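You operate a simulated robot arm through the tools that you are given. There is no shell and no other tool. Be economical: measure what you need, move in short steps, check, and stop when the job is done.

The job below is to be done with a simulated robot arm. You get a single attempt, and the scene is never put back.

## Task
Emboss the yellow tag with the load on the setting card.
Fine: lay it in the embosser drawer, close the drawer, set the mark dial, press PUSH once, open the drawer, put the tag back where it lay.

The check looks at the end state, three seconds after you hand in, the way a careful person would. Anything else that was tipped, shoved, dropped, spilled or broken makes it a failure.

## Robot
A 6-joint arm with a two-finger parallel gripper, fixed in place. Base frame: the origin is at the foot of the arm, x ahead of it, y to its left, z up; the work surface is at about z = 0.85. Lengths are in m, angles in degrees, forces in N, time in s.
With the tool pointing down near the work surface it reaches from about 0.24 to 0.64 m from the base axis. Its first joint turns from -66.0 to 66.0 degrees. Payload 2.7 kg.
The TCP is the grasp point between the finger pads, 0.023 m short of the fingertips. In the tool frame z runs along the fingers and y along their closing line. The gripper opens to 0.094 m. The fingers are 0.038 m wide and 0.01 m thick; the gripper's body (0.054 by 0.096 m) begins 0.039 m behind the TCP.
Orientation is that of the tool frame in the base frame, as a unit quaternion [w, x, y, z]. With the fingers straight down and closing along the base's y, the tool's x points along the base's -x, its y along +y and its z along -z.

## Interface
- The arm moves only by the tool play_rows. Its argument "targets" is text: rows parted by semicolons, each of 7 numbers parted by spaces: the turn, a rotation vector about the tool's x, y, z in degrees, then the shift along the tool's x, y, z in m, then the opening, from 0 (shut) to 1 (fully open). In form: rx ry rz x y z fingers; .... A call has 1 to 10 rows; each row shifts and turns the commanded pose from where the row before left it, along the tool's axes as they then stand. A row lasts 0.2 s, in which the tool goes at most 0.05 m and 8.6 degrees; a call with a longer step from one row to the next is refused whole, and so is a gripper value outside its range. A pose out of reach is approached as far as the arm can. The call stops where the force on the tool passes 40 N (or 10 N more than at its start, if that is more) or the arm is blocked; 0.2 s more then pass. Each finger travels about 0.045 m/s and halts on what it meets, pressing with about 39 N; the grip force reading is that of the motor and also rises with nothing between the fingers. The clock runs only during rows and for 0.2 s after the last one: add rows that do not move to give the fingers time. The reply holds the time, the measured pose of the TCP, the force on the tool along the base axes, the opening and the grip force, in the units named above and with some noise.
- Cameras (640 x 400 px; columns grow to the right, rows downward): "scene" is fixed at [0.0795, -0.4296, 1.4141]; the picture's right is [0.76, -0.65, 0.00], its down [-0.31, -0.36, -0.88] and it looks along [0.57, 0.67, -0.47] (base axes); focal length 326 px, centre (320, 200). "wrist" rides on the gripper at [0.086, 0.016, -0.074] in the tool frame; the picture's right is [-0.18, 0.98, 0.00], its down [-0.58, -0.11, -0.81] and it looks along [-0.79, -0.15, 0.59] (tool axes); focal length 243 px, centre (320, 200). There is no depth. A picture from a camera that has moved, and an enlarged one, comes with that camera's place and axes in the base frame and with its lens.
- capture(camera): a new picture of that camera. No time passes.
- enlarge(camera, box): a new picture of the part [left, top, right, bottom] of that camera's present view, enlarged. No time passes.
- close_job(): hands the job in; it is judged then, once.

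Work in short steps. Places have to be worked out from the pictures, the camera data and where the tool is seen: move nearer, look again, correct. Check each grasp and each placing, and mend what went wrong. You have 120 turns and 84 pictures in all, those below and enlarged ones among them. Open the gripper and draw the arm clear of the work before you hand the job in, unless the task says otherwise; then end with one line.

The tools are called after "Emit:" by a JSON object that holds its "api" and its "payload". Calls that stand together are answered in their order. play_rows: Moves the arm, as the interface text tells. Its arguments: {"type":"object","properties":{"targets":{"type":"string"}},"required":["targets"]} The other tools are called the same way: capture (camera) takes a picture; enlarge (camera, box) takes an enlarged picture of a part of a camera's view; close_job () hands the job in.

At the start:

```text
time: 0.0
ee_pos: [0.3458, -0.0644, 1.2487]
tcp_rot: [0.0, 0.0, 1.0, 0.0]
ft_force: [0.4, 0.0, 0.3]
opening: 0.0941
gripper_force: 0.0
```

scene: 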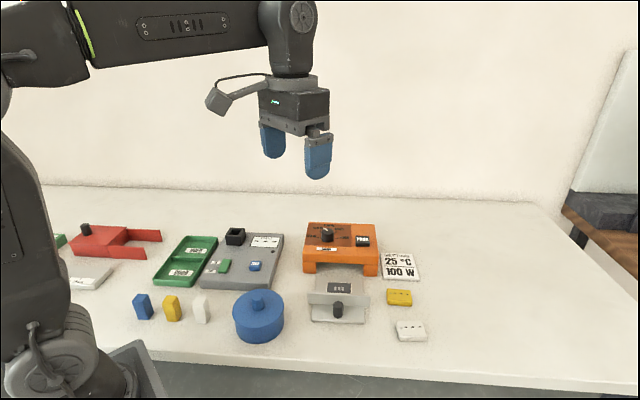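
wrist: 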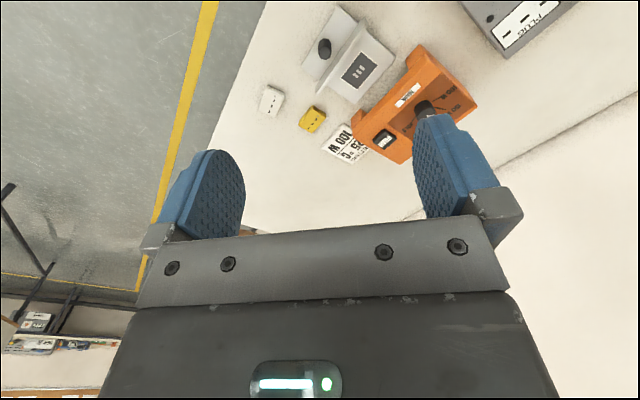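

The orange device is probably the embosser, with the drawer of grey plate and knob in front of it, and the setting card at its right. I'll enlarge these areas.

Emit:
{"api": "enlarge", "payload": {"camera": "scene", "box": [290, 210, 450, 350]}}

Emit:
{"api": "enlarge", "payload": {"camera": "scene", "box": [295, 215, 385, 280]}}

Emit:
{"api": "enlarge", "payload": {"camera": "scene", "box": [50, 210, 300, 350]}}

```text
2.86 times, centred on (370, 280) of scene
camera zoom: at [0.0795, -0.4296, 1.4141], right [0.76, -0.65, 0.0], down [-0.31, -0.36, -0.88], along [0.57, 0.67, -0.47], focal length 931 px, centre (177, -29)
```

zoom: 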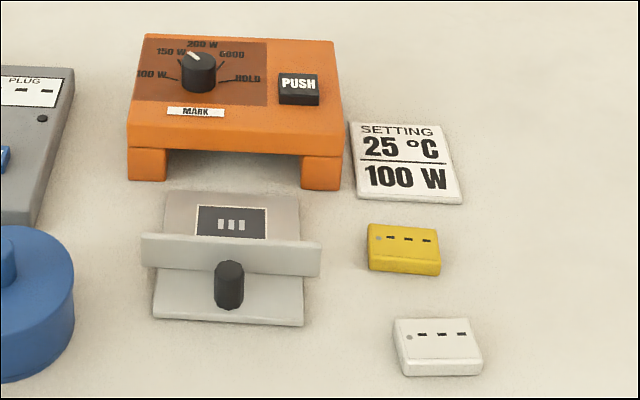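

```text
6.15 times, centred on (340, 248) of scene
camera zoom: at [0.0795, -0.4296, 1.4141], right [0.76, -0.65, 0.0], down [-0.31, -0.36, -0.88], along [0.57, 0.67, -0.47], focal length 2004 px, centre (197, -92)
```

zoom: 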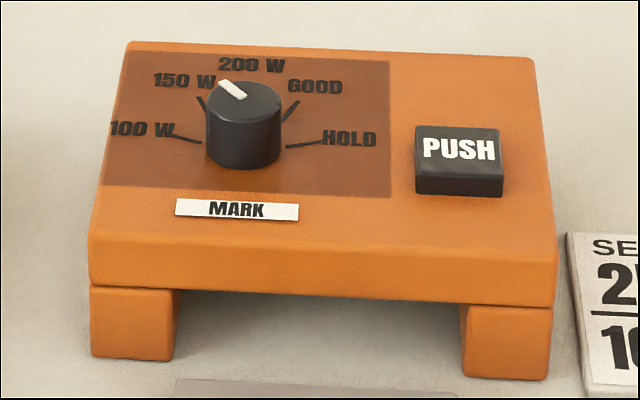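

```text
2.56 times, centred on (175, 280) of scene
camera zoom: at [0.0795, -0.4296, 1.4141], right [0.76, -0.65, 0.0], down [-0.31, -0.36, -0.88], along [0.57, 0.67, -0.47], focal length 834 px, centre (691, -5)
```

zoom: 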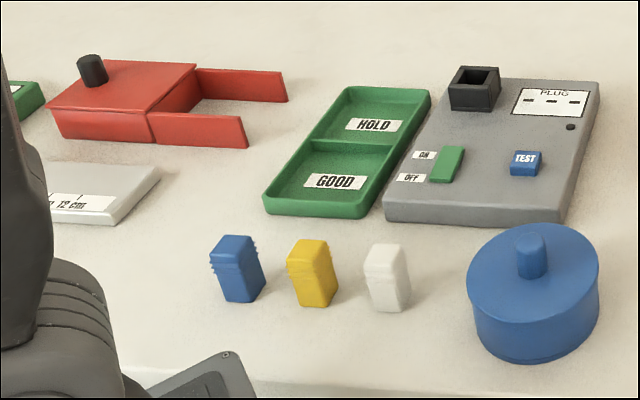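

The card reads 100 W, and the drawer is already open. I'll enlarge the wrist view of the embosser and drawer to understand the geometry.

Emit:
{"api": "enlarge", "payload": {"camera": "wrist", "box": [250, 0, 490, 170]}}

Emit:
{"api": "play_rows", "payload": {"targets": "0 0 0 0.03 0 0.04 1; 0 0 0 0.03 0 0.04 1; 0 0 0 0 0 0.04 1"}}

```text
2.35 times, centred on (370, 85) of wrist
camera zoom: at [0.2574, -0.0465, 1.3244], right [0.18, 0.98, 0.0], down [0.58, -0.11, 0.81], along [0.79, -0.15, -0.59], focal length 571 px, centre (202, 471)
```

zoom: 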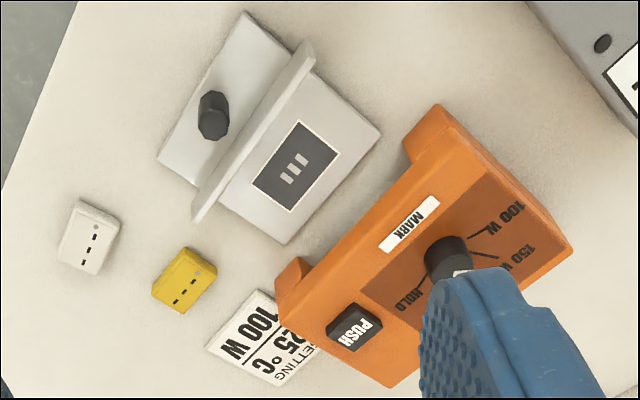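

```text
time: 0.8
ee_pos: [0.2845, -0.0643, 1.1275]
tcp_rot: [0.001, 0.001, 1.0, -0.001]
ft_force: [-0.1, 0.6, 0.8]
opening: 0.0942
gripper_force: 0.1
```

The drawer is a plate with an upright wall, a vertical knob on its front ledge, and a dark pad for the tag. I'll take a nearer look from here.

Emit:
{"api": "capture", "payload": {"camera": "wrist"}}

```text
77 pictures are left
camera wrist: at [0.1981, -0.047, 1.2019], right [0.18, 0.98, 0.0], down [0.58, -0.11, 0.81], along [0.79, -0.15, -0.59], focal length 243 px, centre (320, 200)
```

wrist: 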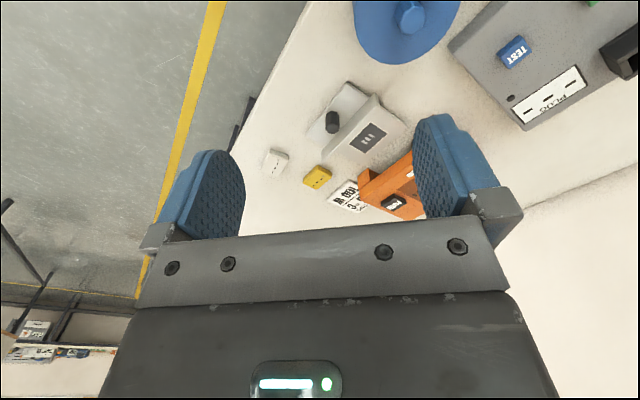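

The tag's long side lies along about (0.7,-0.7), parallel to the drawer front, with its centre near (0.58,-0.12). I'll turn 45° so the fingers close along the tag's long side.

Emit:
{"api": "play_rows", "payload": {"targets": "0 0 -7.5 0 0 0 1; 0 0 -7.5 0 0 0 1; 0 0 -7.5 0 0 0 1; 0 0 -7.5 0 0 0 1; 0 0 -7.5 0 0 0 1; 0 0 -7.5 0 0 0 1; 0 0 0 0 0 0 1"}}

Emit:
{"api": "play_rows", "payload": {"targets": "0 0 0 -0.024 -0.036 0.016 1; 0 0 0 -0.024 -0.036 0.016 1; 0 0 0 -0.024 -0.036 0.016 1; 0 0 0 -0.024 -0.036 0.016 1; 0 0 0 -0.024 -0.036 0.016 1; 0 0 0 -0.024 -0.036 0.016 1; 0 0 0 -0.024 -0.034 0.016 1"}}

Emit:
{"api": "capture", "payload": {"camera": "wrist"}}

```text
time: 2.4
ee_pos: [0.2839, -0.0633, 1.1292]
tcp_rot: [0.0, -0.383, 0.924, 0.0]
ft_force: [0.6, -0.5, -0.4]
opening: 0.0941
gripper_force: 0.0
```

```text
time: 4.0
ee_pos: [0.5811, -0.1218, 1.0185]
tcp_rot: [0.0, -0.384, 0.923, 0.0]
ft_force: [0.7, -0.3, 0.4]
opening: 0.094
gripper_force: 0.0
```

```text
76 pictures are left
camera wrist: at [0.5056, -0.1702, 1.0928], right [-0.56, 0.83, 0.0], down [0.49, 0.33, 0.81], along [0.67, 0.46, -0.59], focal length 243 px, centre (320, 200)
```

wrist: 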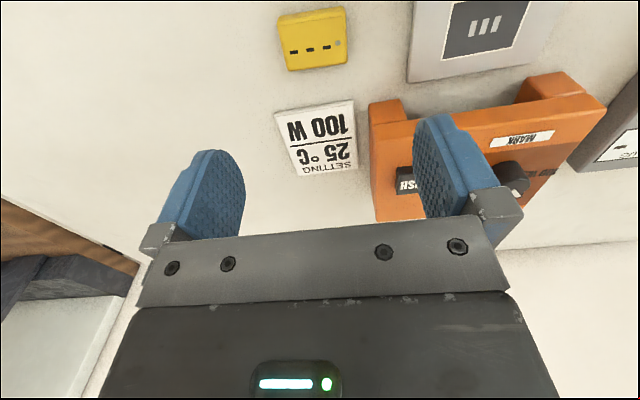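

The tag is clearly visible now. I'll enlarge it for an accurate fix.

Emit:
{"api": "enlarge", "payload": {"camera": "wrist", "box": [250, 0, 370, 75]}}

Emit:
{"api": "enlarge", "payload": {"camera": "wrist", "box": [400, 0, 560, 100]}}

```text
5.33 times, centred on (310, 38) of wrist
camera zoom: at [0.5056, -0.1702, 1.0928], right [-0.56, 0.83, 0.0], down [0.49, 0.33, 0.81], along [0.67, 0.46, -0.59], focal length 1294 px, centre (373, 1067)
```

zoom: 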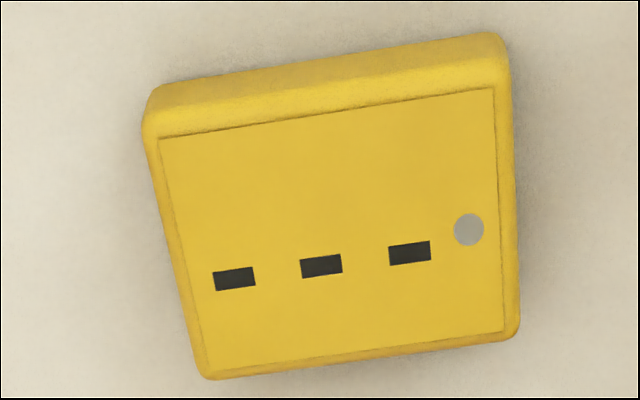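

```text
4.00 times, centred on (480, 50) of wrist
camera zoom: at [0.5056, -0.1702, 1.0928], right [-0.56, 0.83, 0.0], down [0.49, 0.33, 0.81], along [0.67, 0.46, -0.59], focal length 970 px, centre (-320, 800)
```

zoom: 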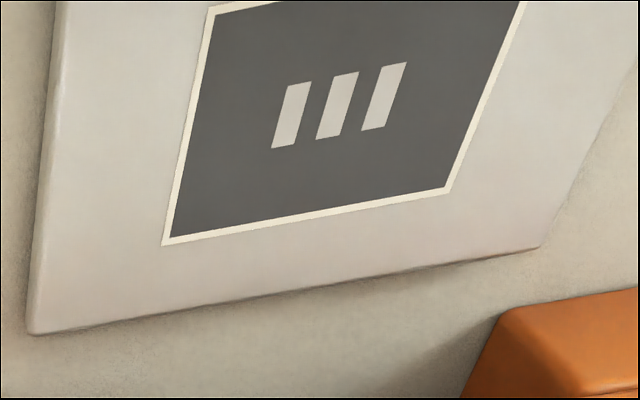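

Tag centre comes out at about (0.582,-0.1245), yaw about 41.6° against the tool's 45.2°. I'll turn 3.5° back, descend partway and look again.

Emit:
{"api": "play_rows", "payload": {"targets": "0 0 3.5 0.001 -0.0028 0.033 1; 0 0 0 0 0 0.033 1; 0 0 0 0 0 0.0325 1"}}

Emit:
{"api": "capture", "payload": {"camera": "wrist"}}

```text
time: 4.8
ee_pos: [0.5806, -0.1233, 0.9204]
tcp_rot: [0.001, -0.355, 0.935, 0.0]
ft_force: [-0.1, 0.1, -0.2]
opening: 0.0942
gripper_force: 0.0
```

```text
73 pictures are left
camera wrist: at [0.5045, -0.1677, 0.9949], right [-0.51, 0.86, 0.0], down [0.51, 0.3, 0.81], along [0.69, 0.41, -0.59], focal length 243 px, centre (320, 200)
```

wrist: 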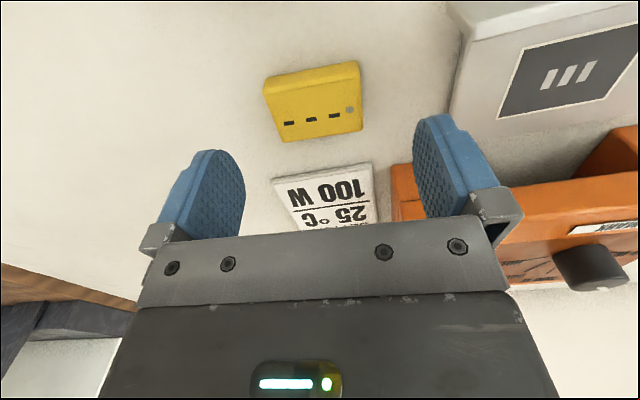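

The tag sits centred under the TCP. I'll descend to z≈0.877 and close in the same careful steps.

Emit:
{"api": "play_rows", "payload": {"targets": "0 0 0 0 0 0.022 1; 0 0 0 0 0 0.021 1; 0 0 0 0 0 0 1"}}

Emit:
{"api": "capture", "payload": {"camera": "wrist"}}

Emit:
{"api": "capture", "payload": {"camera": "scene"}}

```text
time: 5.6
ee_pos: [0.5806, -0.1236, 0.8767]
tcp_rot: [0.0, -0.354, 0.935, 0.0]
ft_force: [-0.3, -0.5, 0.3]
opening: 0.0941
gripper_force: 0.1
```

```text
72 pictures are left
camera wrist: at [0.5046, -0.1682, 0.9518], right [-0.51, 0.86, 0.0], down [0.51, 0.3, 0.81], along [0.69, 0.41, -0.59], focal length 243 px, centre (320, 200)
```

wrist: 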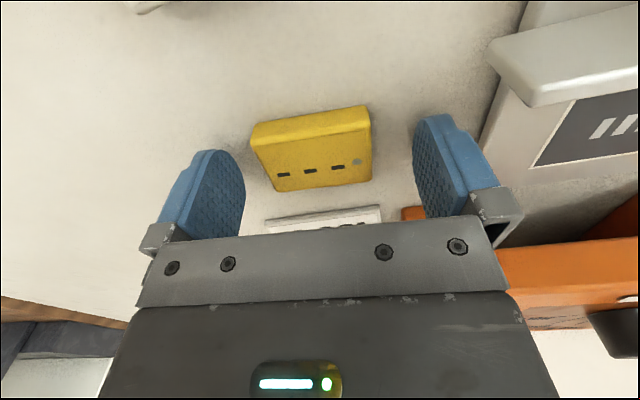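

```text
71 pictures are left
```

scene: 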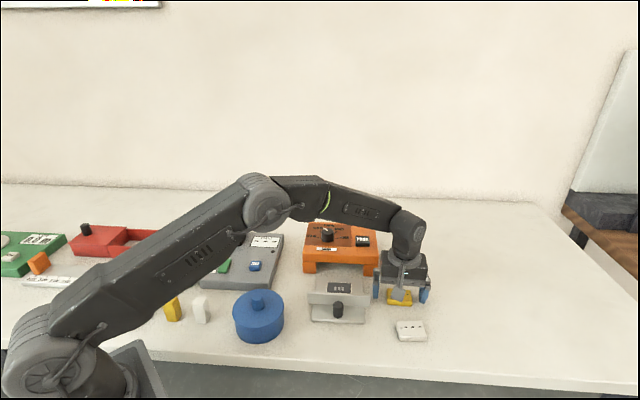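

Fingers straddle the tag symmetrically. I close on it.

Emit:
{"api": "play_rows", "payload": {"targets": "0 0 0 0 0 0 0.5; 0 0 0 0 0 0 0.5; 0 0 0 0 0 0 0.5; 0 0 0 0 0 0 0.5"}}

```text
time: 6.6
ee_pos: [0.5806, -0.1234, 0.8779]
tcp_rot: [0.0, -0.354, 0.935, 0.0]
ft_force: [-0.3, 1.3, -0.5]
opening: 0.0544
gripper_force: 38.6
```

Gripped at 0.0544 m, which is the tag's length. Home pose of the tag: TCP (0.5806,-0.1234,0.877), yaw 41.5°. I lift it.

Emit:
{"api": "play_rows", "payload": {"targets": "0 0 0 0 0 -0.02 0.5; 0 0 0 0 0 -0.04 0.5; 0 0 0 0 0 -0.04 0.5"}}

Emit:
{"api": "enlarge", "payload": {"camera": "scene", "box": [290, 210, 450, 350]}}

Emit:
{"api": "capture", "payload": {"camera": "wrist"}}

```text
time: 7.4
ee_pos: [0.582, -0.1262, 0.9781]
tcp_rot: [0.0, -0.354, 0.935, 0.0]
ft_force: [0.6, -0.5, -1.1]
opening: 0.0546
gripper_force: 38.8
```

```text
2.86 times, centred on (370, 280) of scene
camera zoom: at [0.0795, -0.4296, 1.4141], right [0.76, -0.65, 0.0], down [-0.31, -0.36, -0.88], along [0.57, 0.67, -0.47], focal length 931 px, centre (177, -29)
```

zoom: 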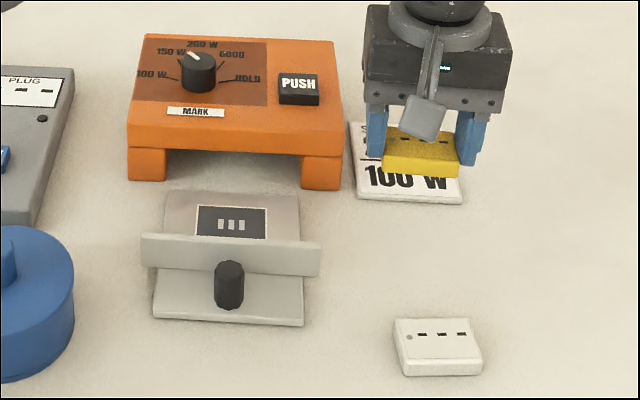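

```text
69 pictures are left
camera wrist: at [0.506, -0.1698, 1.0524], right [-0.51, 0.86, 0.0], down [0.51, 0.3, 0.81], along [0.69, 0.41, -0.59], focal length 243 px, centre (320, 200)
```

wrist: 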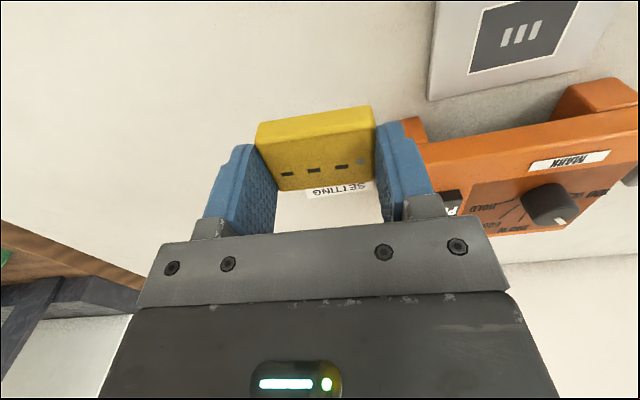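

The tag is level in the grip and the slits face up. The pad centre works out to about (0.4925,-0.014) from both cameras, with drawer yaw about 45°, so I move above it and align.

Emit:
{"api": "play_rows", "payload": {"targets": "0 0 0 -0.0018 0.0358 0 0.5; 0 0 0 -0.0018 0.0358 0 0.5; 0 0 0 -0.0018 0.0358 0 0.5; 0 0 0 -0.0018 0.0358 0 0.5; 0 0 -3.4 0 0 0 0.5; 0 0 0 0 0 0 0.5"}}

Emit:
{"api": "capture", "payload": {"camera": "wrist"}}

Emit:
{"api": "enlarge", "payload": {"camera": "scene", "box": [290, 210, 450, 350]}}

```text
time: 8.8
ee_pos: [0.4916, -0.0118, 0.9762]
tcp_rot: [0.001, -0.382, 0.924, 0.0]
ft_force: [-1.1, 0.5, -0.8]
opening: 0.0547
gripper_force: 39.0
```

```text
68 pictures are left
camera wrist: at [0.4199, -0.0602, 1.0516], right [-0.56, 0.83, 0.0], down [0.49, 0.33, 0.81], along [0.67, 0.45, -0.59], focal length 243 px, centre (320, 200)
```

wrist: 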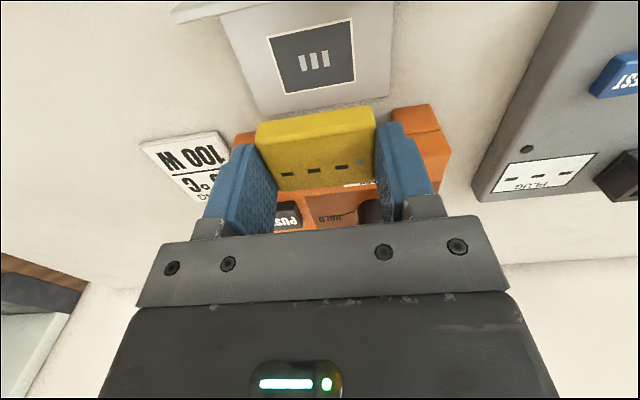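

```text
2.86 times, centred on (370, 280) of scene
camera zoom: at [0.0795, -0.4296, 1.4141], right [0.76, -0.65, 0.0], down [-0.31, -0.36, -0.88], along [0.57, 0.67, -0.47], focal length 931 px, centre (177, -29)
```

zoom: 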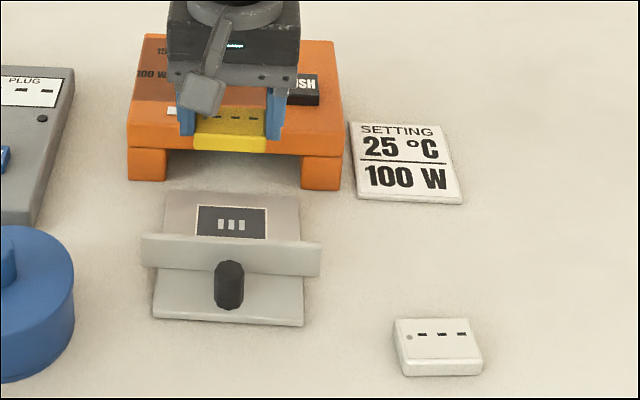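

Pad centre in tool terms is about (+0.0025,-0.004) from the TCP, and alignment is good. I correct and descend to z≈0.915, then check.

Emit:
{"api": "play_rows", "payload": {"targets": "0 0 0 0.0025 -0.004 0.02 0.5; 0 0 0 0 0 0.02 0.5; 0 0 0 0 0 0.021 0.5; 0 0 0 0 0 0 0.5"}}

Emit:
{"api": "capture", "payload": {"camera": "wrist"}}

Emit:
{"api": "enlarge", "payload": {"camera": "scene", "box": [290, 240, 390, 330]}}

```text
time: 9.8
ee_pos: [0.4942, -0.0157, 0.916]
tcp_rot: [0.0, -0.382, 0.924, 0.0]
ft_force: [0.3, 0.8, -0.3]
opening: 0.055
gripper_force: 39.8
```

```text
66 pictures are left
camera wrist: at [0.42, -0.0656, 0.99], right [-0.56, 0.83, 0.0], down [0.49, 0.33, 0.81], along [0.67, 0.45, -0.59], focal length 243 px, centre (320, 200)
```

wrist: 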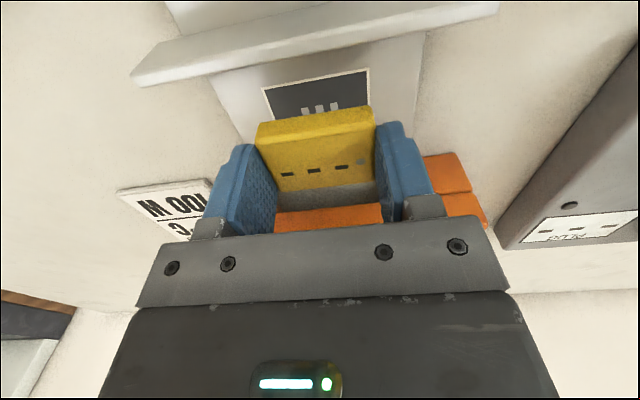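

```text
4.44 times, centred on (340, 285) of scene
camera zoom: at [0.0795, -0.4296, 1.4141], right [0.76, -0.65, 0.0], down [-0.31, -0.36, -0.88], along [0.57, 0.67, -0.47], focal length 1448 px, centre (231, -178)
```

zoom: 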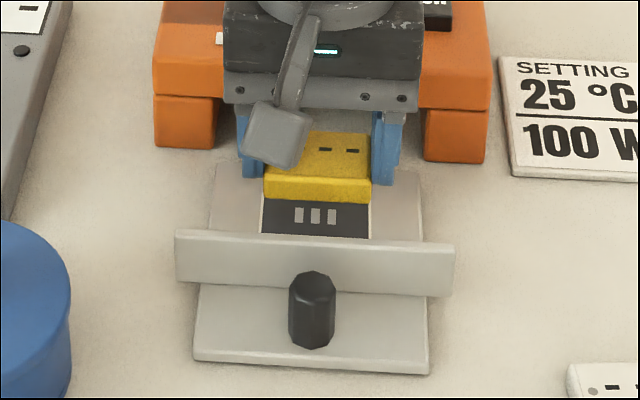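

Laterally the tag matches the pad. I shift 1 mm forward and lower to z≈0.893, then check the gap.

Emit:
{"api": "play_rows", "payload": {"targets": "0 0 0 -0.001 0 0.012 0.5; 0 0 0 0 0 0.011 0.5; 0 0 0 0 0 0 0.5"}}

Emit:
{"api": "enlarge", "payload": {"camera": "scene", "box": [290, 240, 390, 330]}}

Emit:
{"api": "capture", "payload": {"camera": "wrist"}}

```text
time: 10.6
ee_pos: [0.4936, -0.0166, 0.8929]
tcp_rot: [0.0, -0.382, 0.924, 0.001]
ft_force: [-0.4, 0.0, 0.3]
opening: 0.0548
gripper_force: 38.7
```

```text
4.44 times, centred on (340, 285) of scene
camera zoom: at [0.0795, -0.4296, 1.4141], right [0.76, -0.65, 0.0], down [-0.31, -0.36, -0.88], along [0.57, 0.67, -0.47], focal length 1448 px, centre (231, -178)
```

zoom: 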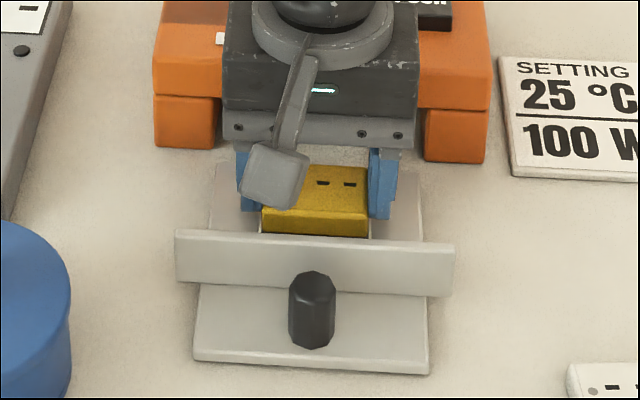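

```text
63 pictures are left
camera wrist: at [0.4199, -0.065, 0.9665], right [-0.56, 0.83, 0.0], down [0.49, 0.33, 0.81], along [0.67, 0.45, -0.59], focal length 243 px, centre (320, 200)
```

wrist: 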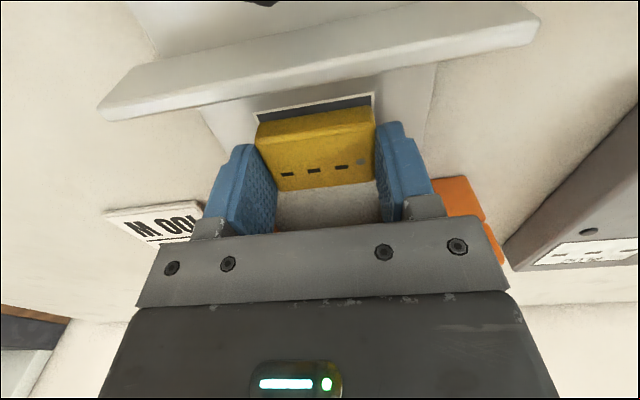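

Good alignment. I lower in small steps until the tag touches.

Emit:
{"api": "play_rows", "payload": {"targets": "0 0 0 0 0 0.002 0.5; 0 0 0 0 0 0.002 0.5; 0 0 0 0 0 0 0.5"}}

Emit:
{"api": "enlarge", "payload": {"camera": "scene", "box": [310, 260, 370, 310]}}

```text
time: 11.4
ee_pos: [0.4927, -0.0155, 0.889]
tcp_rot: [0.0, -0.382, 0.924, 0.0]
ft_force: [-0.1, -0.2, -0.6]
opening: 0.0544
gripper_force: 39.1
```

```text
8.00 times, centred on (340, 285) of scene
camera zoom: at [0.0795, -0.4296, 1.4141], right [0.76, -0.65, 0.0], down [-0.31, -0.36, -0.88], along [0.57, 0.67, -0.47], focal length 2606 px, centre (160, -480)
```

zoom: 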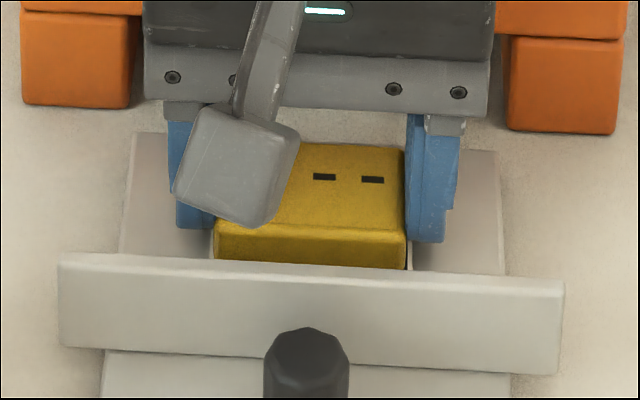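

No contact yet; I continue down in 1.5 mm steps.

Emit:
{"api": "play_rows", "payload": {"targets": "0 0 0 0 0 0.0015 0.5; 0 0 0 0 0 0.0015 0.5; 0 0 0 0 0 0 0.5"}}

```text
time: 12.2
ee_pos: [0.4936, -0.0162, 0.8871]
tcp_rot: [0.001, -0.382, 0.924, 0.0]
ft_force: [-4.5, 3.8, 18.8]
opening: 0.0547
gripper_force: 39.2
```

Contact at z≈0.887. I release gently and lift.

Emit:
{"api": "play_rows", "payload": {"targets": "0 0 0 0 0 -0.0008 0.62; 0 0 0 0 0 0 0.75; 0 0 0 0 0 0 0.75; 0 0 0 0 0 -0.01 0.75; 0 0 0 0 0 -0.03 0.75; 0 0 0 0 0 -0.04 0.75; 0 0 0 0 0 -0.04 0.75"}}

Emit:
{"api": "capture", "payload": {"camera": "wrist"}}

Emit:
{"api": "enlarge", "payload": {"camera": "scene", "box": [310, 260, 370, 310]}}

```text
time: 13.8
ee_pos: [0.4919, -0.017, 1.0064]
tcp_rot: [0.0, -0.382, 0.924, 0.0]
ft_force: [-0.4, -0.7, -0.2]
opening: 0.0703
gripper_force: 0.1
```

```text
61 pictures are left
camera wrist: at [0.4194, -0.066, 1.0808], right [-0.56, 0.83, 0.0], down [0.49, 0.33, 0.81], along [0.67, 0.45, -0.59], focal length 243 px, centre (320, 200)
```

wrist: 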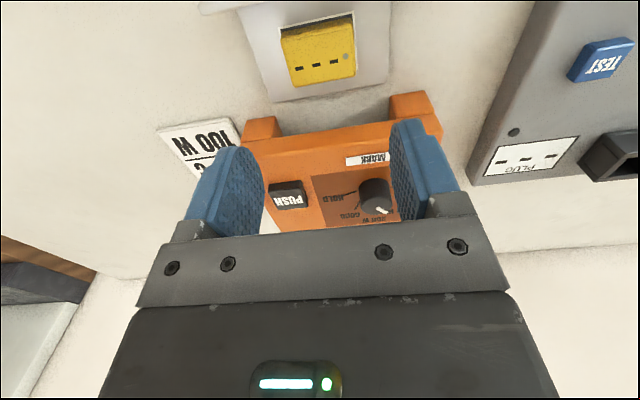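

```text
8.00 times, centred on (340, 285) of scene
camera zoom: at [0.0795, -0.4296, 1.4141], right [0.76, -0.65, 0.0], down [-0.31, -0.36, -0.88], along [0.57, 0.67, -0.47], focal length 2606 px, centre (160, -480)
```

zoom: 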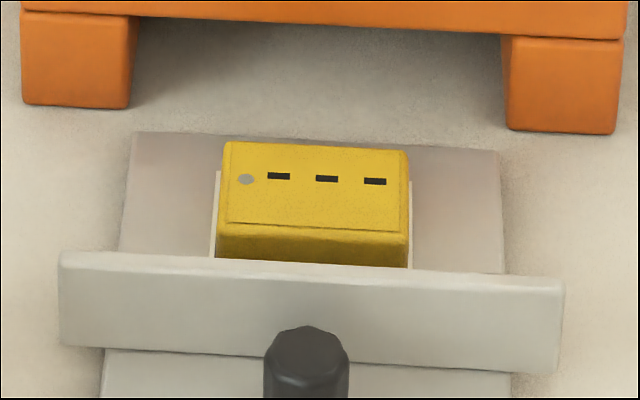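

The tag lies on the pad. I check its centring and the dial's detail.

Emit:
{"api": "enlarge", "payload": {"camera": "wrist", "box": [250, 10, 410, 110]}}

Emit:
{"api": "enlarge", "payload": {"camera": "wrist", "box": [230, 130, 420, 240]}}

```text
4.00 times, centred on (330, 60) of wrist
camera zoom: at [0.4194, -0.066, 1.0808], right [-0.56, 0.83, 0.0], down [0.49, 0.33, 0.81], along [0.67, 0.45, -0.59], focal length 970 px, centre (280, 760)
```

zoom: 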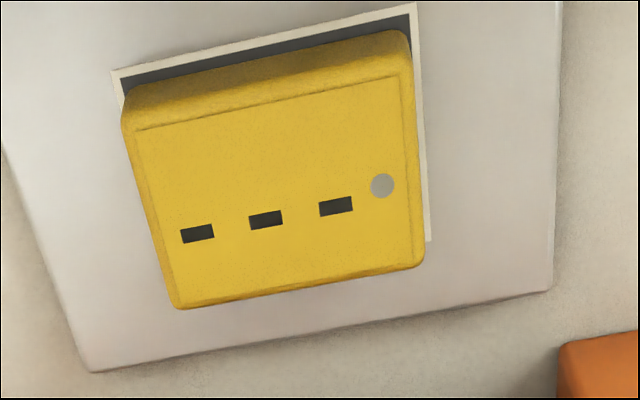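

```text
3.37 times, centred on (325, 185) of wrist
camera zoom: at [0.4194, -0.066, 1.0808], right [-0.56, 0.83, 0.0], down [0.49, 0.33, 0.81], along [0.67, 0.45, -0.59], focal length 817 px, centre (303, 250)
```

zoom: 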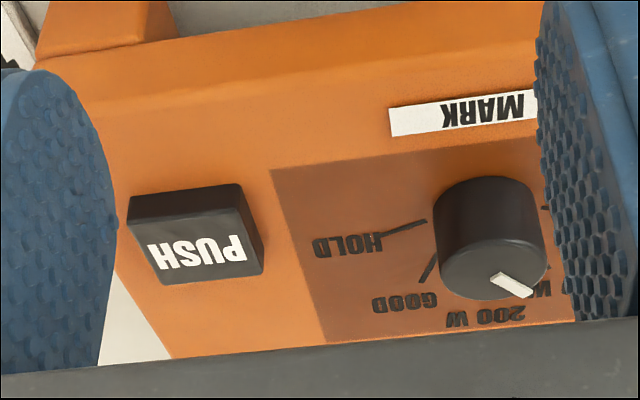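

The tag is within the pad by about 1.5–4 mm on each side. Next the knob: I estimate it at (0.438,-0.069), so I move above it, set slightly back from the wall, and look.

Emit:
{"api": "play_rows", "payload": {"targets": "0 0 0 0.04 0.0007 0 0.75; 0 0 0 0.04 0.0007 0 0.75; 0 0 0 0 0 0.02 0.75; 0 0 0 0 0 0 0.75"}}

Emit:
{"api": "capture", "payload": {"camera": "wrist"}}

Emit:
{"api": "enlarge", "payload": {"camera": "scene", "box": [280, 230, 400, 330]}}

```text
time: 14.8
ee_pos: [0.436, -0.0743, 0.9866]
tcp_rot: [0.0, -0.382, 0.924, 0.0]
ft_force: [-0.3, -0.3, 0.5]
opening: 0.0705
gripper_force: 0.0
```

```text
57 pictures are left
camera wrist: at [0.3627, -0.1224, 1.0614], right [-0.56, 0.83, 0.0], down [0.49, 0.33, 0.81], along [0.67, 0.45, -0.59], focal length 243 px, centre (320, 200)
```

wrist: 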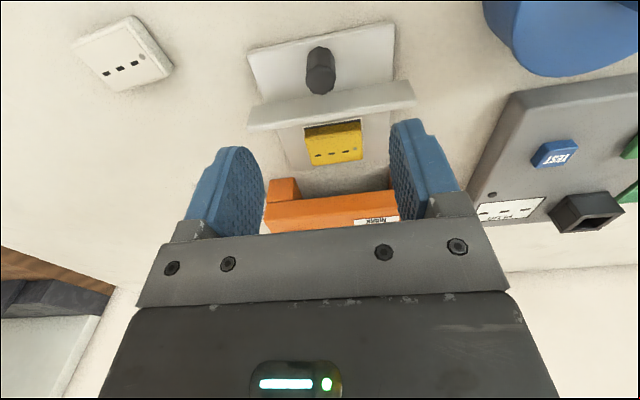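

```text
4.00 times, centred on (340, 280) of scene
camera zoom: at [0.0795, -0.4296, 1.4141], right [0.76, -0.65, 0.0], down [-0.31, -0.36, -0.88], along [0.57, 0.67, -0.47], focal length 1303 px, centre (240, -120)
```

zoom: 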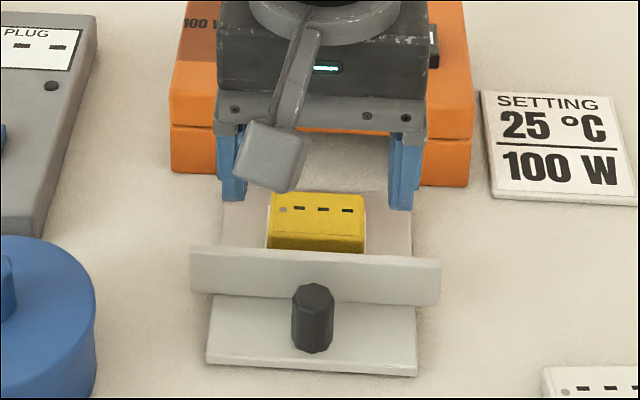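

The knob is directly under the TCP, with about 1 cm between fingers and wall. I set back 2 mm and descend partway, then look again.

Emit:
{"api": "play_rows", "payload": {"targets": "0 0 0 0.002 0 0.03 0.75; 0 0 0 0 0 0.03 0.75; 0 0 0 0 0 0.02 0.75; 0 0 0 0 0 0 0.75"}}

Emit:
{"api": "capture", "payload": {"camera": "wrist"}}

Emit:
{"api": "enlarge", "payload": {"camera": "scene", "box": [280, 230, 400, 330]}}

```text
time: 15.8
ee_pos: [0.4326, -0.0731, 0.906]
tcp_rot: [0.0, -0.382, 0.924, 0.0]
ft_force: [0.9, -0.6, -0.6]
opening: 0.0706
gripper_force: 0.1
```

```text
55 pictures are left
camera wrist: at [0.3605, -0.1218, 0.9802], right [-0.56, 0.83, 0.0], down [0.49, 0.33, 0.81], along [0.67, 0.45, -0.59], focal length 243 px, centre (320, 200)
```

wrist: 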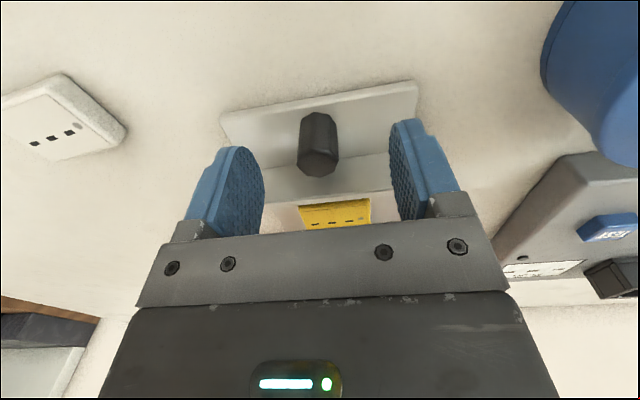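

```text
4.00 times, centred on (340, 280) of scene
camera zoom: at [0.0795, -0.4296, 1.4141], right [0.76, -0.65, 0.0], down [-0.31, -0.36, -0.88], along [0.57, 0.67, -0.47], focal length 1303 px, centre (240, -120)
```

zoom: 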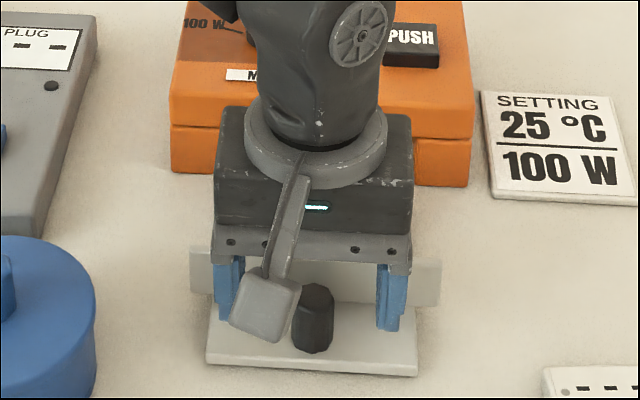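

The knob is centred between the fingers. I go down 17 mm and close on it.

Emit:
{"api": "play_rows", "payload": {"targets": "0 0 0 0 0 0.009 0.75; 0 0 0 0 0 0.008 0.75; 0 0 0 0 0 0 0.4; 0 0 0 0 0 0 0.15; 0 0 0 0 0 0 0.15; 0 0 0 0 0 0 0.15; 0 0 0 0 0 0 0.15"}}

```text
time: 17.4
ee_pos: [0.4358, -0.0736, 0.8884]
tcp_rot: [0.001, -0.382, 0.924, 0.0]
ft_force: [11.4, -13.1, -6.3]
opening: 0.0217
gripper_force: 45.3
```

Knob gripped (21.7 mm) with a little side load, which I relieve. I start pushing the drawer in.

Emit:
{"api": "play_rows", "payload": {"targets": "0 0 0 0 -0.001 0 0.15; 0 0 0 -0.008 0 0 0.15; 0 0 0 -0.012 0 0 0.15; 0 0 0 0 0 0 0.15"}}

Emit:
{"api": "enlarge", "payload": {"camera": "scene", "box": [280, 210, 420, 330]}}

```text
time: 18.4
ee_pos: [0.4493, -0.0603, 0.8893]
tcp_rot: [0.001, -0.382, 0.924, 0.0]
ft_force: [9.0, -8.4, 14.3]
opening: 0.0218
gripper_force: 45.0
```

```text
3.33 times, centred on (350, 270) of scene
camera zoom: at [0.0795, -0.4298, 1.414], right [0.76, -0.65, 0.0], down [-0.31, -0.36, -0.88], along [0.57, 0.67, -0.47], focal length 1086 px, centre (220, -33)
```

zoom: 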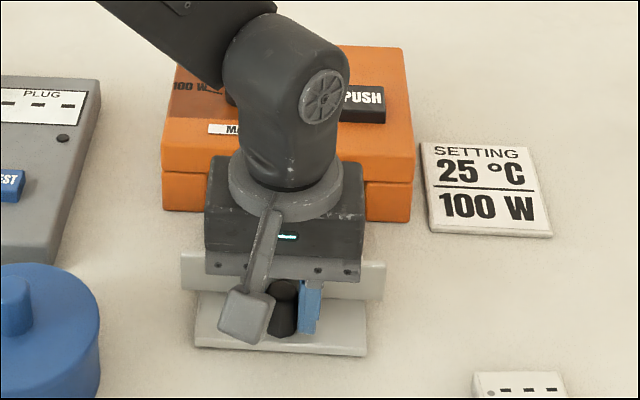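

The drawer slides. I continue pushing in moderate steps, watching forces.

Emit:
{"api": "play_rows", "payload": {"targets": "0 0 0 -0.01 -0.0007 0 0.15; 0 0 0 -0.012 0 0 0.15; 0 0 0 -0.012 0 0 0.15; 0 0 0 -0.01 0 0 0.15; 0 0 0 0 0 0 0.15"}}

Emit:
{"api": "enlarge", "payload": {"camera": "scene", "box": [280, 210, 420, 330]}}

```text
time: 19.6
ee_pos: [0.4807, -0.0287, 0.8897]
tcp_rot: [0.001, -0.382, 0.924, 0.001]
ft_force: [-12.9, 13.7, 26.5]
opening: 0.0214
gripper_force: 44.9
```

```text
3.33 times, centred on (350, 270) of scene
camera zoom: at [0.0787, -0.4293, 1.4142], right [0.76, -0.65, 0.0], down [-0.31, -0.36, -0.88], along [0.57, 0.67, -0.47], focal length 1086 px, centre (220, -33)
```

zoom: 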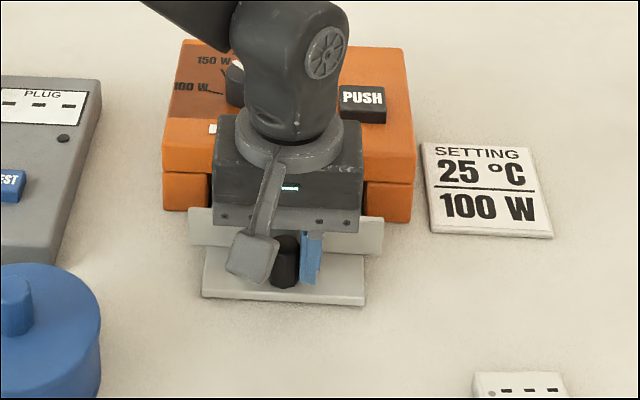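

Side load reversed and there is some downward press; I relieve both and continue.

Emit:
{"api": "play_rows", "payload": {"targets": "0 0 0 -0.004 0.0008 -0.0012 0.15; 0 0 0 -0.01 0 0 0.15; 0 0 0 -0.01 0 0 0.15; 0 0 0 0 0 0 0.15"}}

Emit:
{"api": "enlarge", "payload": {"camera": "scene", "box": [280, 210, 420, 330]}}

```text
time: 20.6
ee_pos: [0.4982, -0.0109, 0.8905]
tcp_rot: [0.0, -0.381, 0.924, 0.0]
ft_force: [-9.2, 7.1, 12.0]
opening: 0.0218
gripper_force: 44.9
```

```text
3.33 times, centred on (350, 270) of scene
camera zoom: at [0.0791, -0.4294, 1.4142], right [0.76, -0.65, 0.0], down [-0.31, -0.36, -0.88], along [0.57, 0.67, -0.47], focal length 1086 px, centre (220, -33)
```

zoom: 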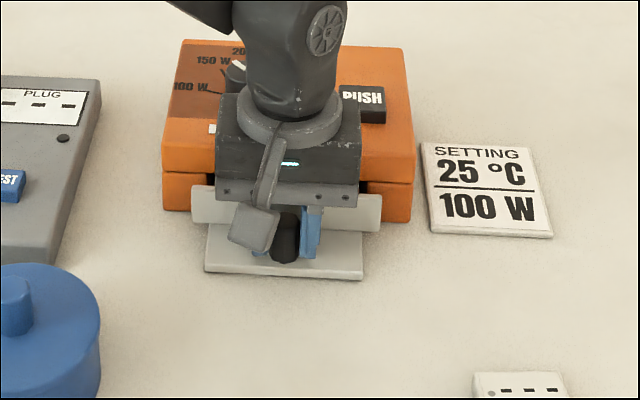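

Nearly closed; I continue with small steps until it meets resistance.

Emit:
{"api": "play_rows", "payload": {"targets": "0 0 0 -0.004 0.0004 -0.0006 0.15; 0 0 0 -0.004 0 0 0.15; 0 0 0 -0.004 0 0 0.15; 0 0 0 0 0 0 0.15"}}

Emit:
{"api": "enlarge", "payload": {"camera": "scene", "box": [300, 230, 400, 310]}}

```text
time: 21.6
ee_pos: [0.5065, -0.0022, 0.8897]
tcp_rot: [0.0, -0.381, 0.925, 0.0]
ft_force: [10.8, -11.9, -6.9]
opening: 0.0218
gripper_force: 45.5
```

```text
5.00 times, centred on (350, 270) of scene
camera zoom: at [0.0799, -0.4299, 1.414], right [0.76, -0.65, 0.0], down [-0.31, -0.36, -0.88], along [0.57, 0.67, -0.47], focal length 1629 px, centre (170, -150)
```

zoom: 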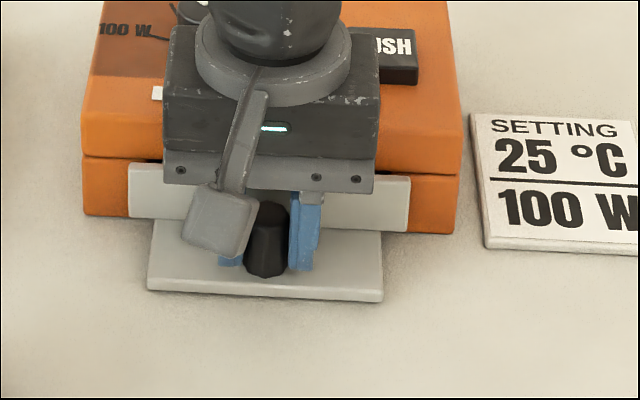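

Not blocked yet; I push on a little further.

Emit:
{"api": "play_rows", "payload": {"targets": "0 0 0 -0.003 -0.0006 0.0004 0.15; 0 0 0 -0.003 0 0 0.15; 0 0 0 -0.003 0 0 0.15; 0 0 0 0 0 0 0.15"}}

Emit:
{"api": "enlarge", "payload": {"camera": "scene", "box": [300, 230, 400, 310]}}

```text
time: 22.4
ee_pos: [0.5096, -0.0014, 0.8892]
tcp_rot: [-0.007, -0.378, 0.926, 0.001]
ft_force: [-6.0, -3.4, 3.2]
opening: 0.022
gripper_force: 45.4
stopped in row 4: the force on the tool passed its limit (the readings are from after the stop); the commanded pose is now the measured one
```

```text
5.00 times, centred on (350, 270) of scene
camera zoom: at [0.0793, -0.4297, 1.4141], right [0.76, -0.65, 0.0], down [-0.31, -0.36, -0.88], along [0.57, 0.67, -0.47], focal length 1629 px, centre (170, -150)
```

zoom: 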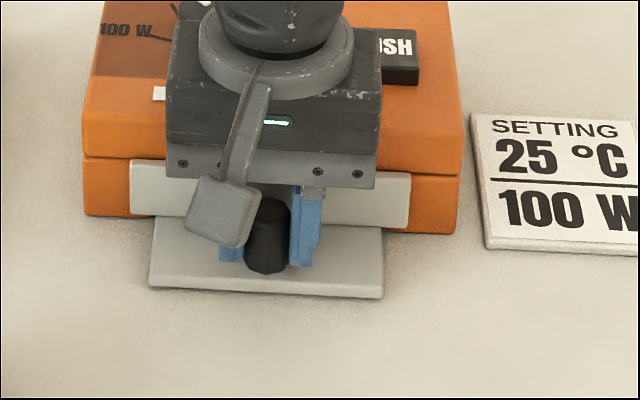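

The drawer is shut, with the wall against the body (travel 0.103 m). I release the knob and rise straight up.

Emit:
{"api": "play_rows", "payload": {"targets": "0 0 0 0 0 0 0.6; 0 0 0 0 0 0 0.6; 0 0 0 0 0 0 0.6; 0.4 -0.7 -0.6 0 0 -0.02 0.6; 0 0 0 0 0 -0.04 0.6; 0 0 0 0 0 -0.05 0.6; 0 0 0 0.03 0 -0.04 0.6; 0 0 0 0.03 0 0 0.6; 0 0 0 0 0 0 0.6"}}

Emit:
{"api": "capture", "payload": {"camera": "wrist"}}

Emit:
{"api": "enlarge", "payload": {"camera": "scene", "box": [290, 210, 410, 310]}}

```text
time: 24.4
ee_pos: [0.4672, -0.0427, 1.0398]
tcp_rot: [0.001, -0.385, 0.923, -0.001]
ft_force: [-0.4, 0.1, 0.1]
opening: 0.0564
gripper_force: 0.0
```

```text
48 pictures are left
camera wrist: at [0.3941, -0.0931, 1.1151], right [-0.57, 0.82, 0.0], down [0.49, 0.34, 0.81], along [0.66, 0.46, -0.59], focal length 243 px, centre (320, 200)
```

wrist: 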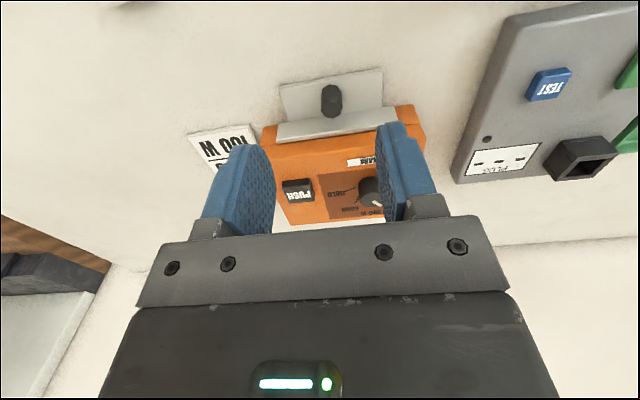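

```text
4.00 times, centred on (350, 260) of scene
camera zoom: at [0.0795, -0.4296, 1.4141], right [0.76, -0.65, 0.0], down [-0.31, -0.36, -0.88], along [0.57, 0.67, -0.47], focal length 1303 px, centre (200, -40)
```

zoom: 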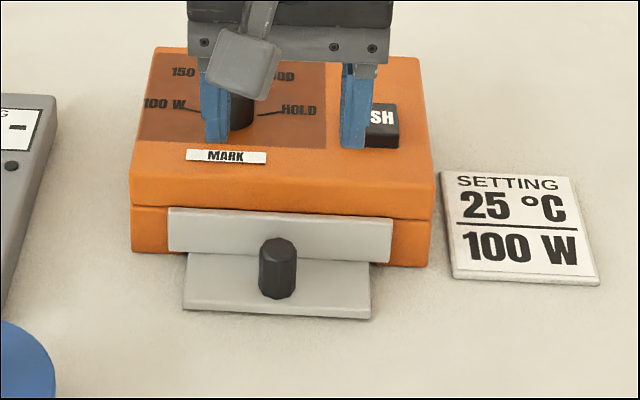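

The drawer is shut flush. The dial is near (0.551,0.090) with its ticks about 35° apart, 100 W far left; I move above it to see the pointer.

Emit:
{"api": "play_rows", "payload": {"targets": "0 0 0 -0.0383 0.0084 0 0.6; 0 0 0 -0.0383 0.0084 0 0.6; 0 0 0 -0.0383 0.0084 0 0.6; 0 0 0 -0.0383 0.0084 0 0.6; 0 0 0 0 0 0 0.6"}}

Emit:
{"api": "capture", "payload": {"camera": "wrist"}}

Emit:
{"api": "enlarge", "payload": {"camera": "wrist", "box": [240, 10, 420, 160]}}

```text
time: 25.6
ee_pos: [0.5501, 0.0892, 1.041]
tcp_rot: [-0.001, -0.386, 0.923, 0.0]
ft_force: [0.3, -0.1, 0.4]
opening: 0.0564
gripper_force: 0.0
```

```text
46 pictures are left
camera wrist: at [0.478, 0.0404, 1.1144], right [-0.57, 0.82, 0.0], down [0.49, 0.34, 0.81], along [0.66, 0.46, -0.59], focal length 243 px, centre (320, 200)
```

wrist: 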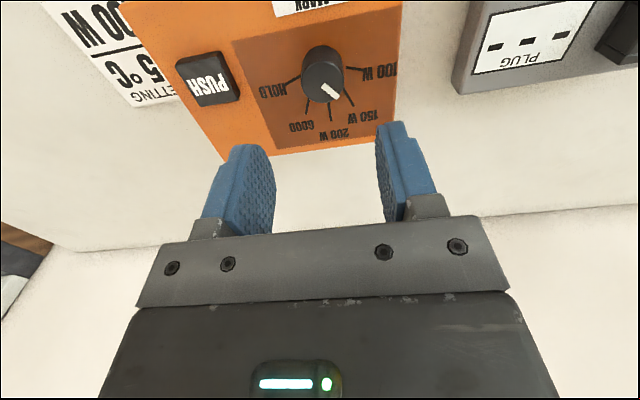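

```text
2.67 times, centred on (330, 85) of wrist
camera zoom: at [0.478, 0.0404, 1.1144], right [-0.57, 0.82, 0.0], down [0.49, 0.34, 0.81], along [0.66, 0.46, -0.59], focal length 647 px, centre (293, 507)
```

zoom: 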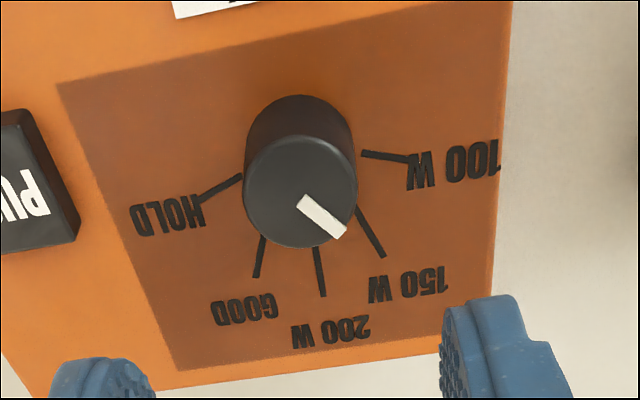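

The pointer is at the 150 W side; the 100 W tick lies about 35° further counter-clockwise. I centre on the knob and descend partway.

Emit:
{"api": "play_rows", "payload": {"targets": "0 0 0 -0.0015 0.0024 0.03 0.6; 0 0 0 0 0 0.03 0.6; 0 0 0 0 0 0.008 0.6; 0 0 0 0 0 0 0.6"}}

Emit:
{"api": "capture", "payload": {"camera": "wrist"}}

```text
time: 26.6
ee_pos: [0.5509, 0.0922, 0.9703]
tcp_rot: [0.0, -0.385, 0.923, 0.0]
ft_force: [0.4, -0.3, 0.0]
opening: 0.0566
gripper_force: 0.0
```

```text
44 pictures are left
camera wrist: at [0.4779, 0.0426, 1.0452], right [-0.57, 0.82, 0.0], down [0.49, 0.34, 0.81], along [0.66, 0.46, -0.59], focal length 243 px, centre (320, 200)
```

wrist: 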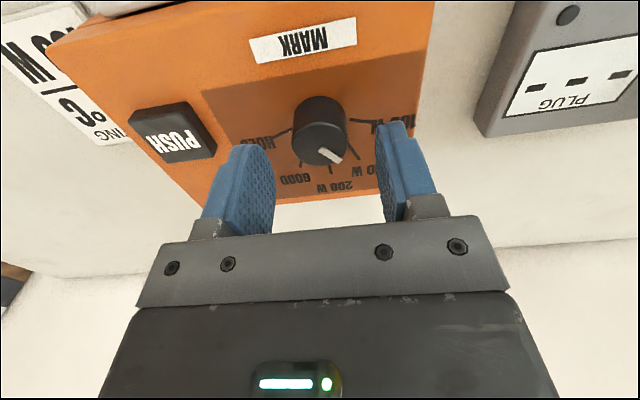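

Slight correction of 2 mm, then down to z≈0.951 and grip the dial.

Emit:
{"api": "play_rows", "payload": {"targets": "0 0 0 0.002 0 0.01 0.6; 0 0 0 0 0 0.009 0.6; 0 0 0 0 0 0 0.6; 0 0 0 0 0 0 0.3; 0 0 0 0 0 0 0.3; 0 0 0 0 0 0 0.25; 0 0 0 0 0 0 0.25"}}

Emit:
{"api": "capture", "payload": {"camera": "wrist"}}

```text
time: 28.2
ee_pos: [0.5497, 0.0897, 0.9517]
tcp_rot: [0.0, -0.384, 0.923, -0.001]
ft_force: [7.7, -10.7, -4.4]
opening: 0.0315
gripper_force: 44.8
```

```text
43 pictures are left
camera wrist: at [0.4766, 0.0405, 1.0269], right [-0.57, 0.82, 0.0], down [0.49, 0.34, 0.81], along [0.66, 0.46, -0.59], focal length 243 px, centre (320, 200)
```

wrist: 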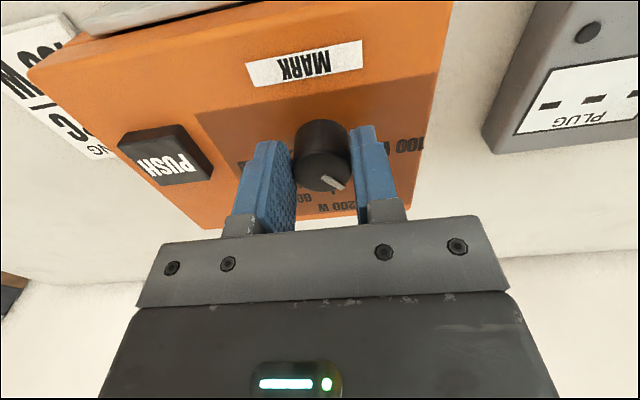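

Dial gripped at 31.5 mm. I relieve the side load and turn it 35° counter-clockwise.

Emit:
{"api": "play_rows", "payload": {"targets": "0 0 0 0 -0.0007 0 0.25; 0 0 -7 0 0 0 0.25; 0 0 -7 0 0 0 0.25; 0 0 -7 0 0 0 0.25; 0 0 -7 0 0 0 0.25; 0 0 -7 0 0 0 0.25; 0 0 0 0 0 0 0.25"}}

Emit:
{"api": "capture", "payload": {"camera": "wrist"}}

Emit:
{"api": "enlarge", "payload": {"camera": "scene", "box": [295, 210, 385, 275]}}

```text
time: 29.8
ee_pos: [0.5527, 0.0887, 0.9517]
tcp_rot: [0.003, -0.645, 0.764, -0.003]
ft_force: [32.5, -18.7, -7.9]
opening: 0.0317
gripper_force: 45.1
```

```text
42 pictures are left
camera wrist: at [0.5209, 0.0064, 1.0269], right [-0.94, 0.35, -0.01], down [0.2, 0.56, 0.81], along [0.29, 0.76, -0.59], focal length 243 px, centre (320, 200)
```

wrist: 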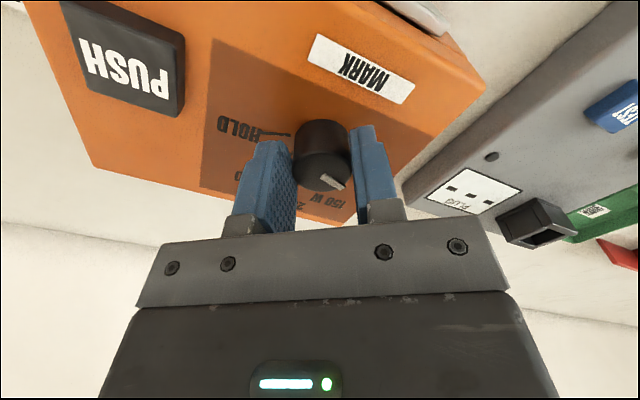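

```text
6.15 times, centred on (340, 242) of scene
camera zoom: at [0.0805, -0.4301, 1.4139], right [0.76, -0.65, 0.0], down [-0.31, -0.36, -0.88], along [0.57, 0.67, -0.47], focal length 2004 px, centre (197, -62)
```

zoom: 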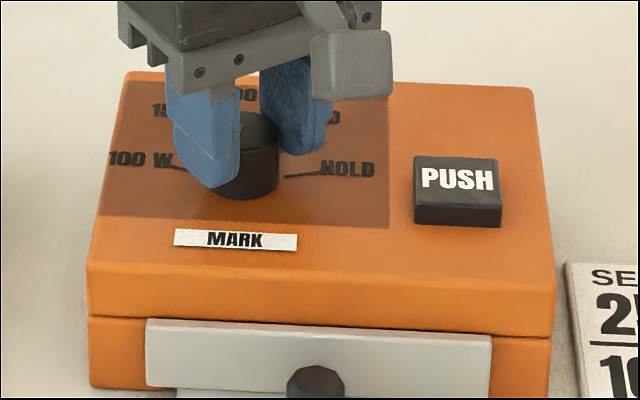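

The dial turned with the gripper (yaw 45→80°). I release, rise, and back off to check the pointer.

Emit:
{"api": "play_rows", "payload": {"targets": "0 0 0 0 -0.0015 0 0.4; 0 0 0 0 0 0 0.6; 0 0 0 0 0 0 0.6; 0 0 0 0 0 -0.02 0.6; 0 0 0 0 0 -0.03 0.6; 0 0 0 0.02 0 -0.04 0.6; 0 0 0 0 0 0 0.6"}}

Emit:
{"api": "capture", "payload": {"camera": "wrist"}}

Emit:
{"api": "enlarge", "payload": {"camera": "wrist", "box": [240, 10, 420, 160]}}

```text
time: 31.4
ee_pos: [0.5452, 0.0701, 1.0435]
tcp_rot: [0.0, -0.645, 0.765, -0.001]
ft_force: [0.1, -0.8, -0.1]
opening: 0.0566
gripper_force: 0.1
```

```text
40 pictures are left
camera wrist: at [0.5142, -0.0134, 1.1176], right [-0.94, 0.35, 0.0], down [0.21, 0.55, 0.81], along [0.28, 0.76, -0.59], focal length 243 px, centre (320, 200)
```

wrist: 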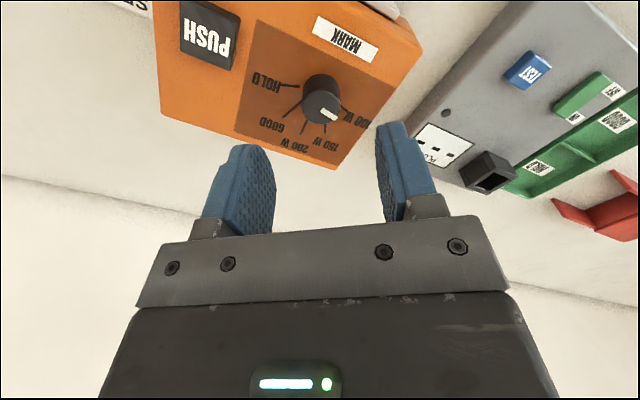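

```text
2.67 times, centred on (330, 85) of wrist
camera zoom: at [0.5142, -0.0134, 1.1176], right [-0.94, 0.35, 0.0], down [0.21, 0.55, 0.81], along [0.28, 0.76, -0.59], focal length 647 px, centre (293, 507)
```

zoom: 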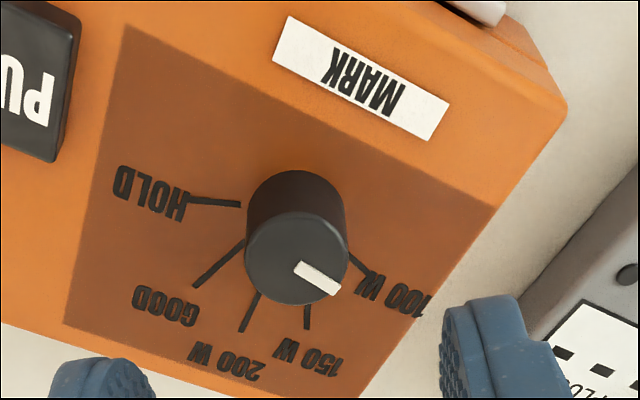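

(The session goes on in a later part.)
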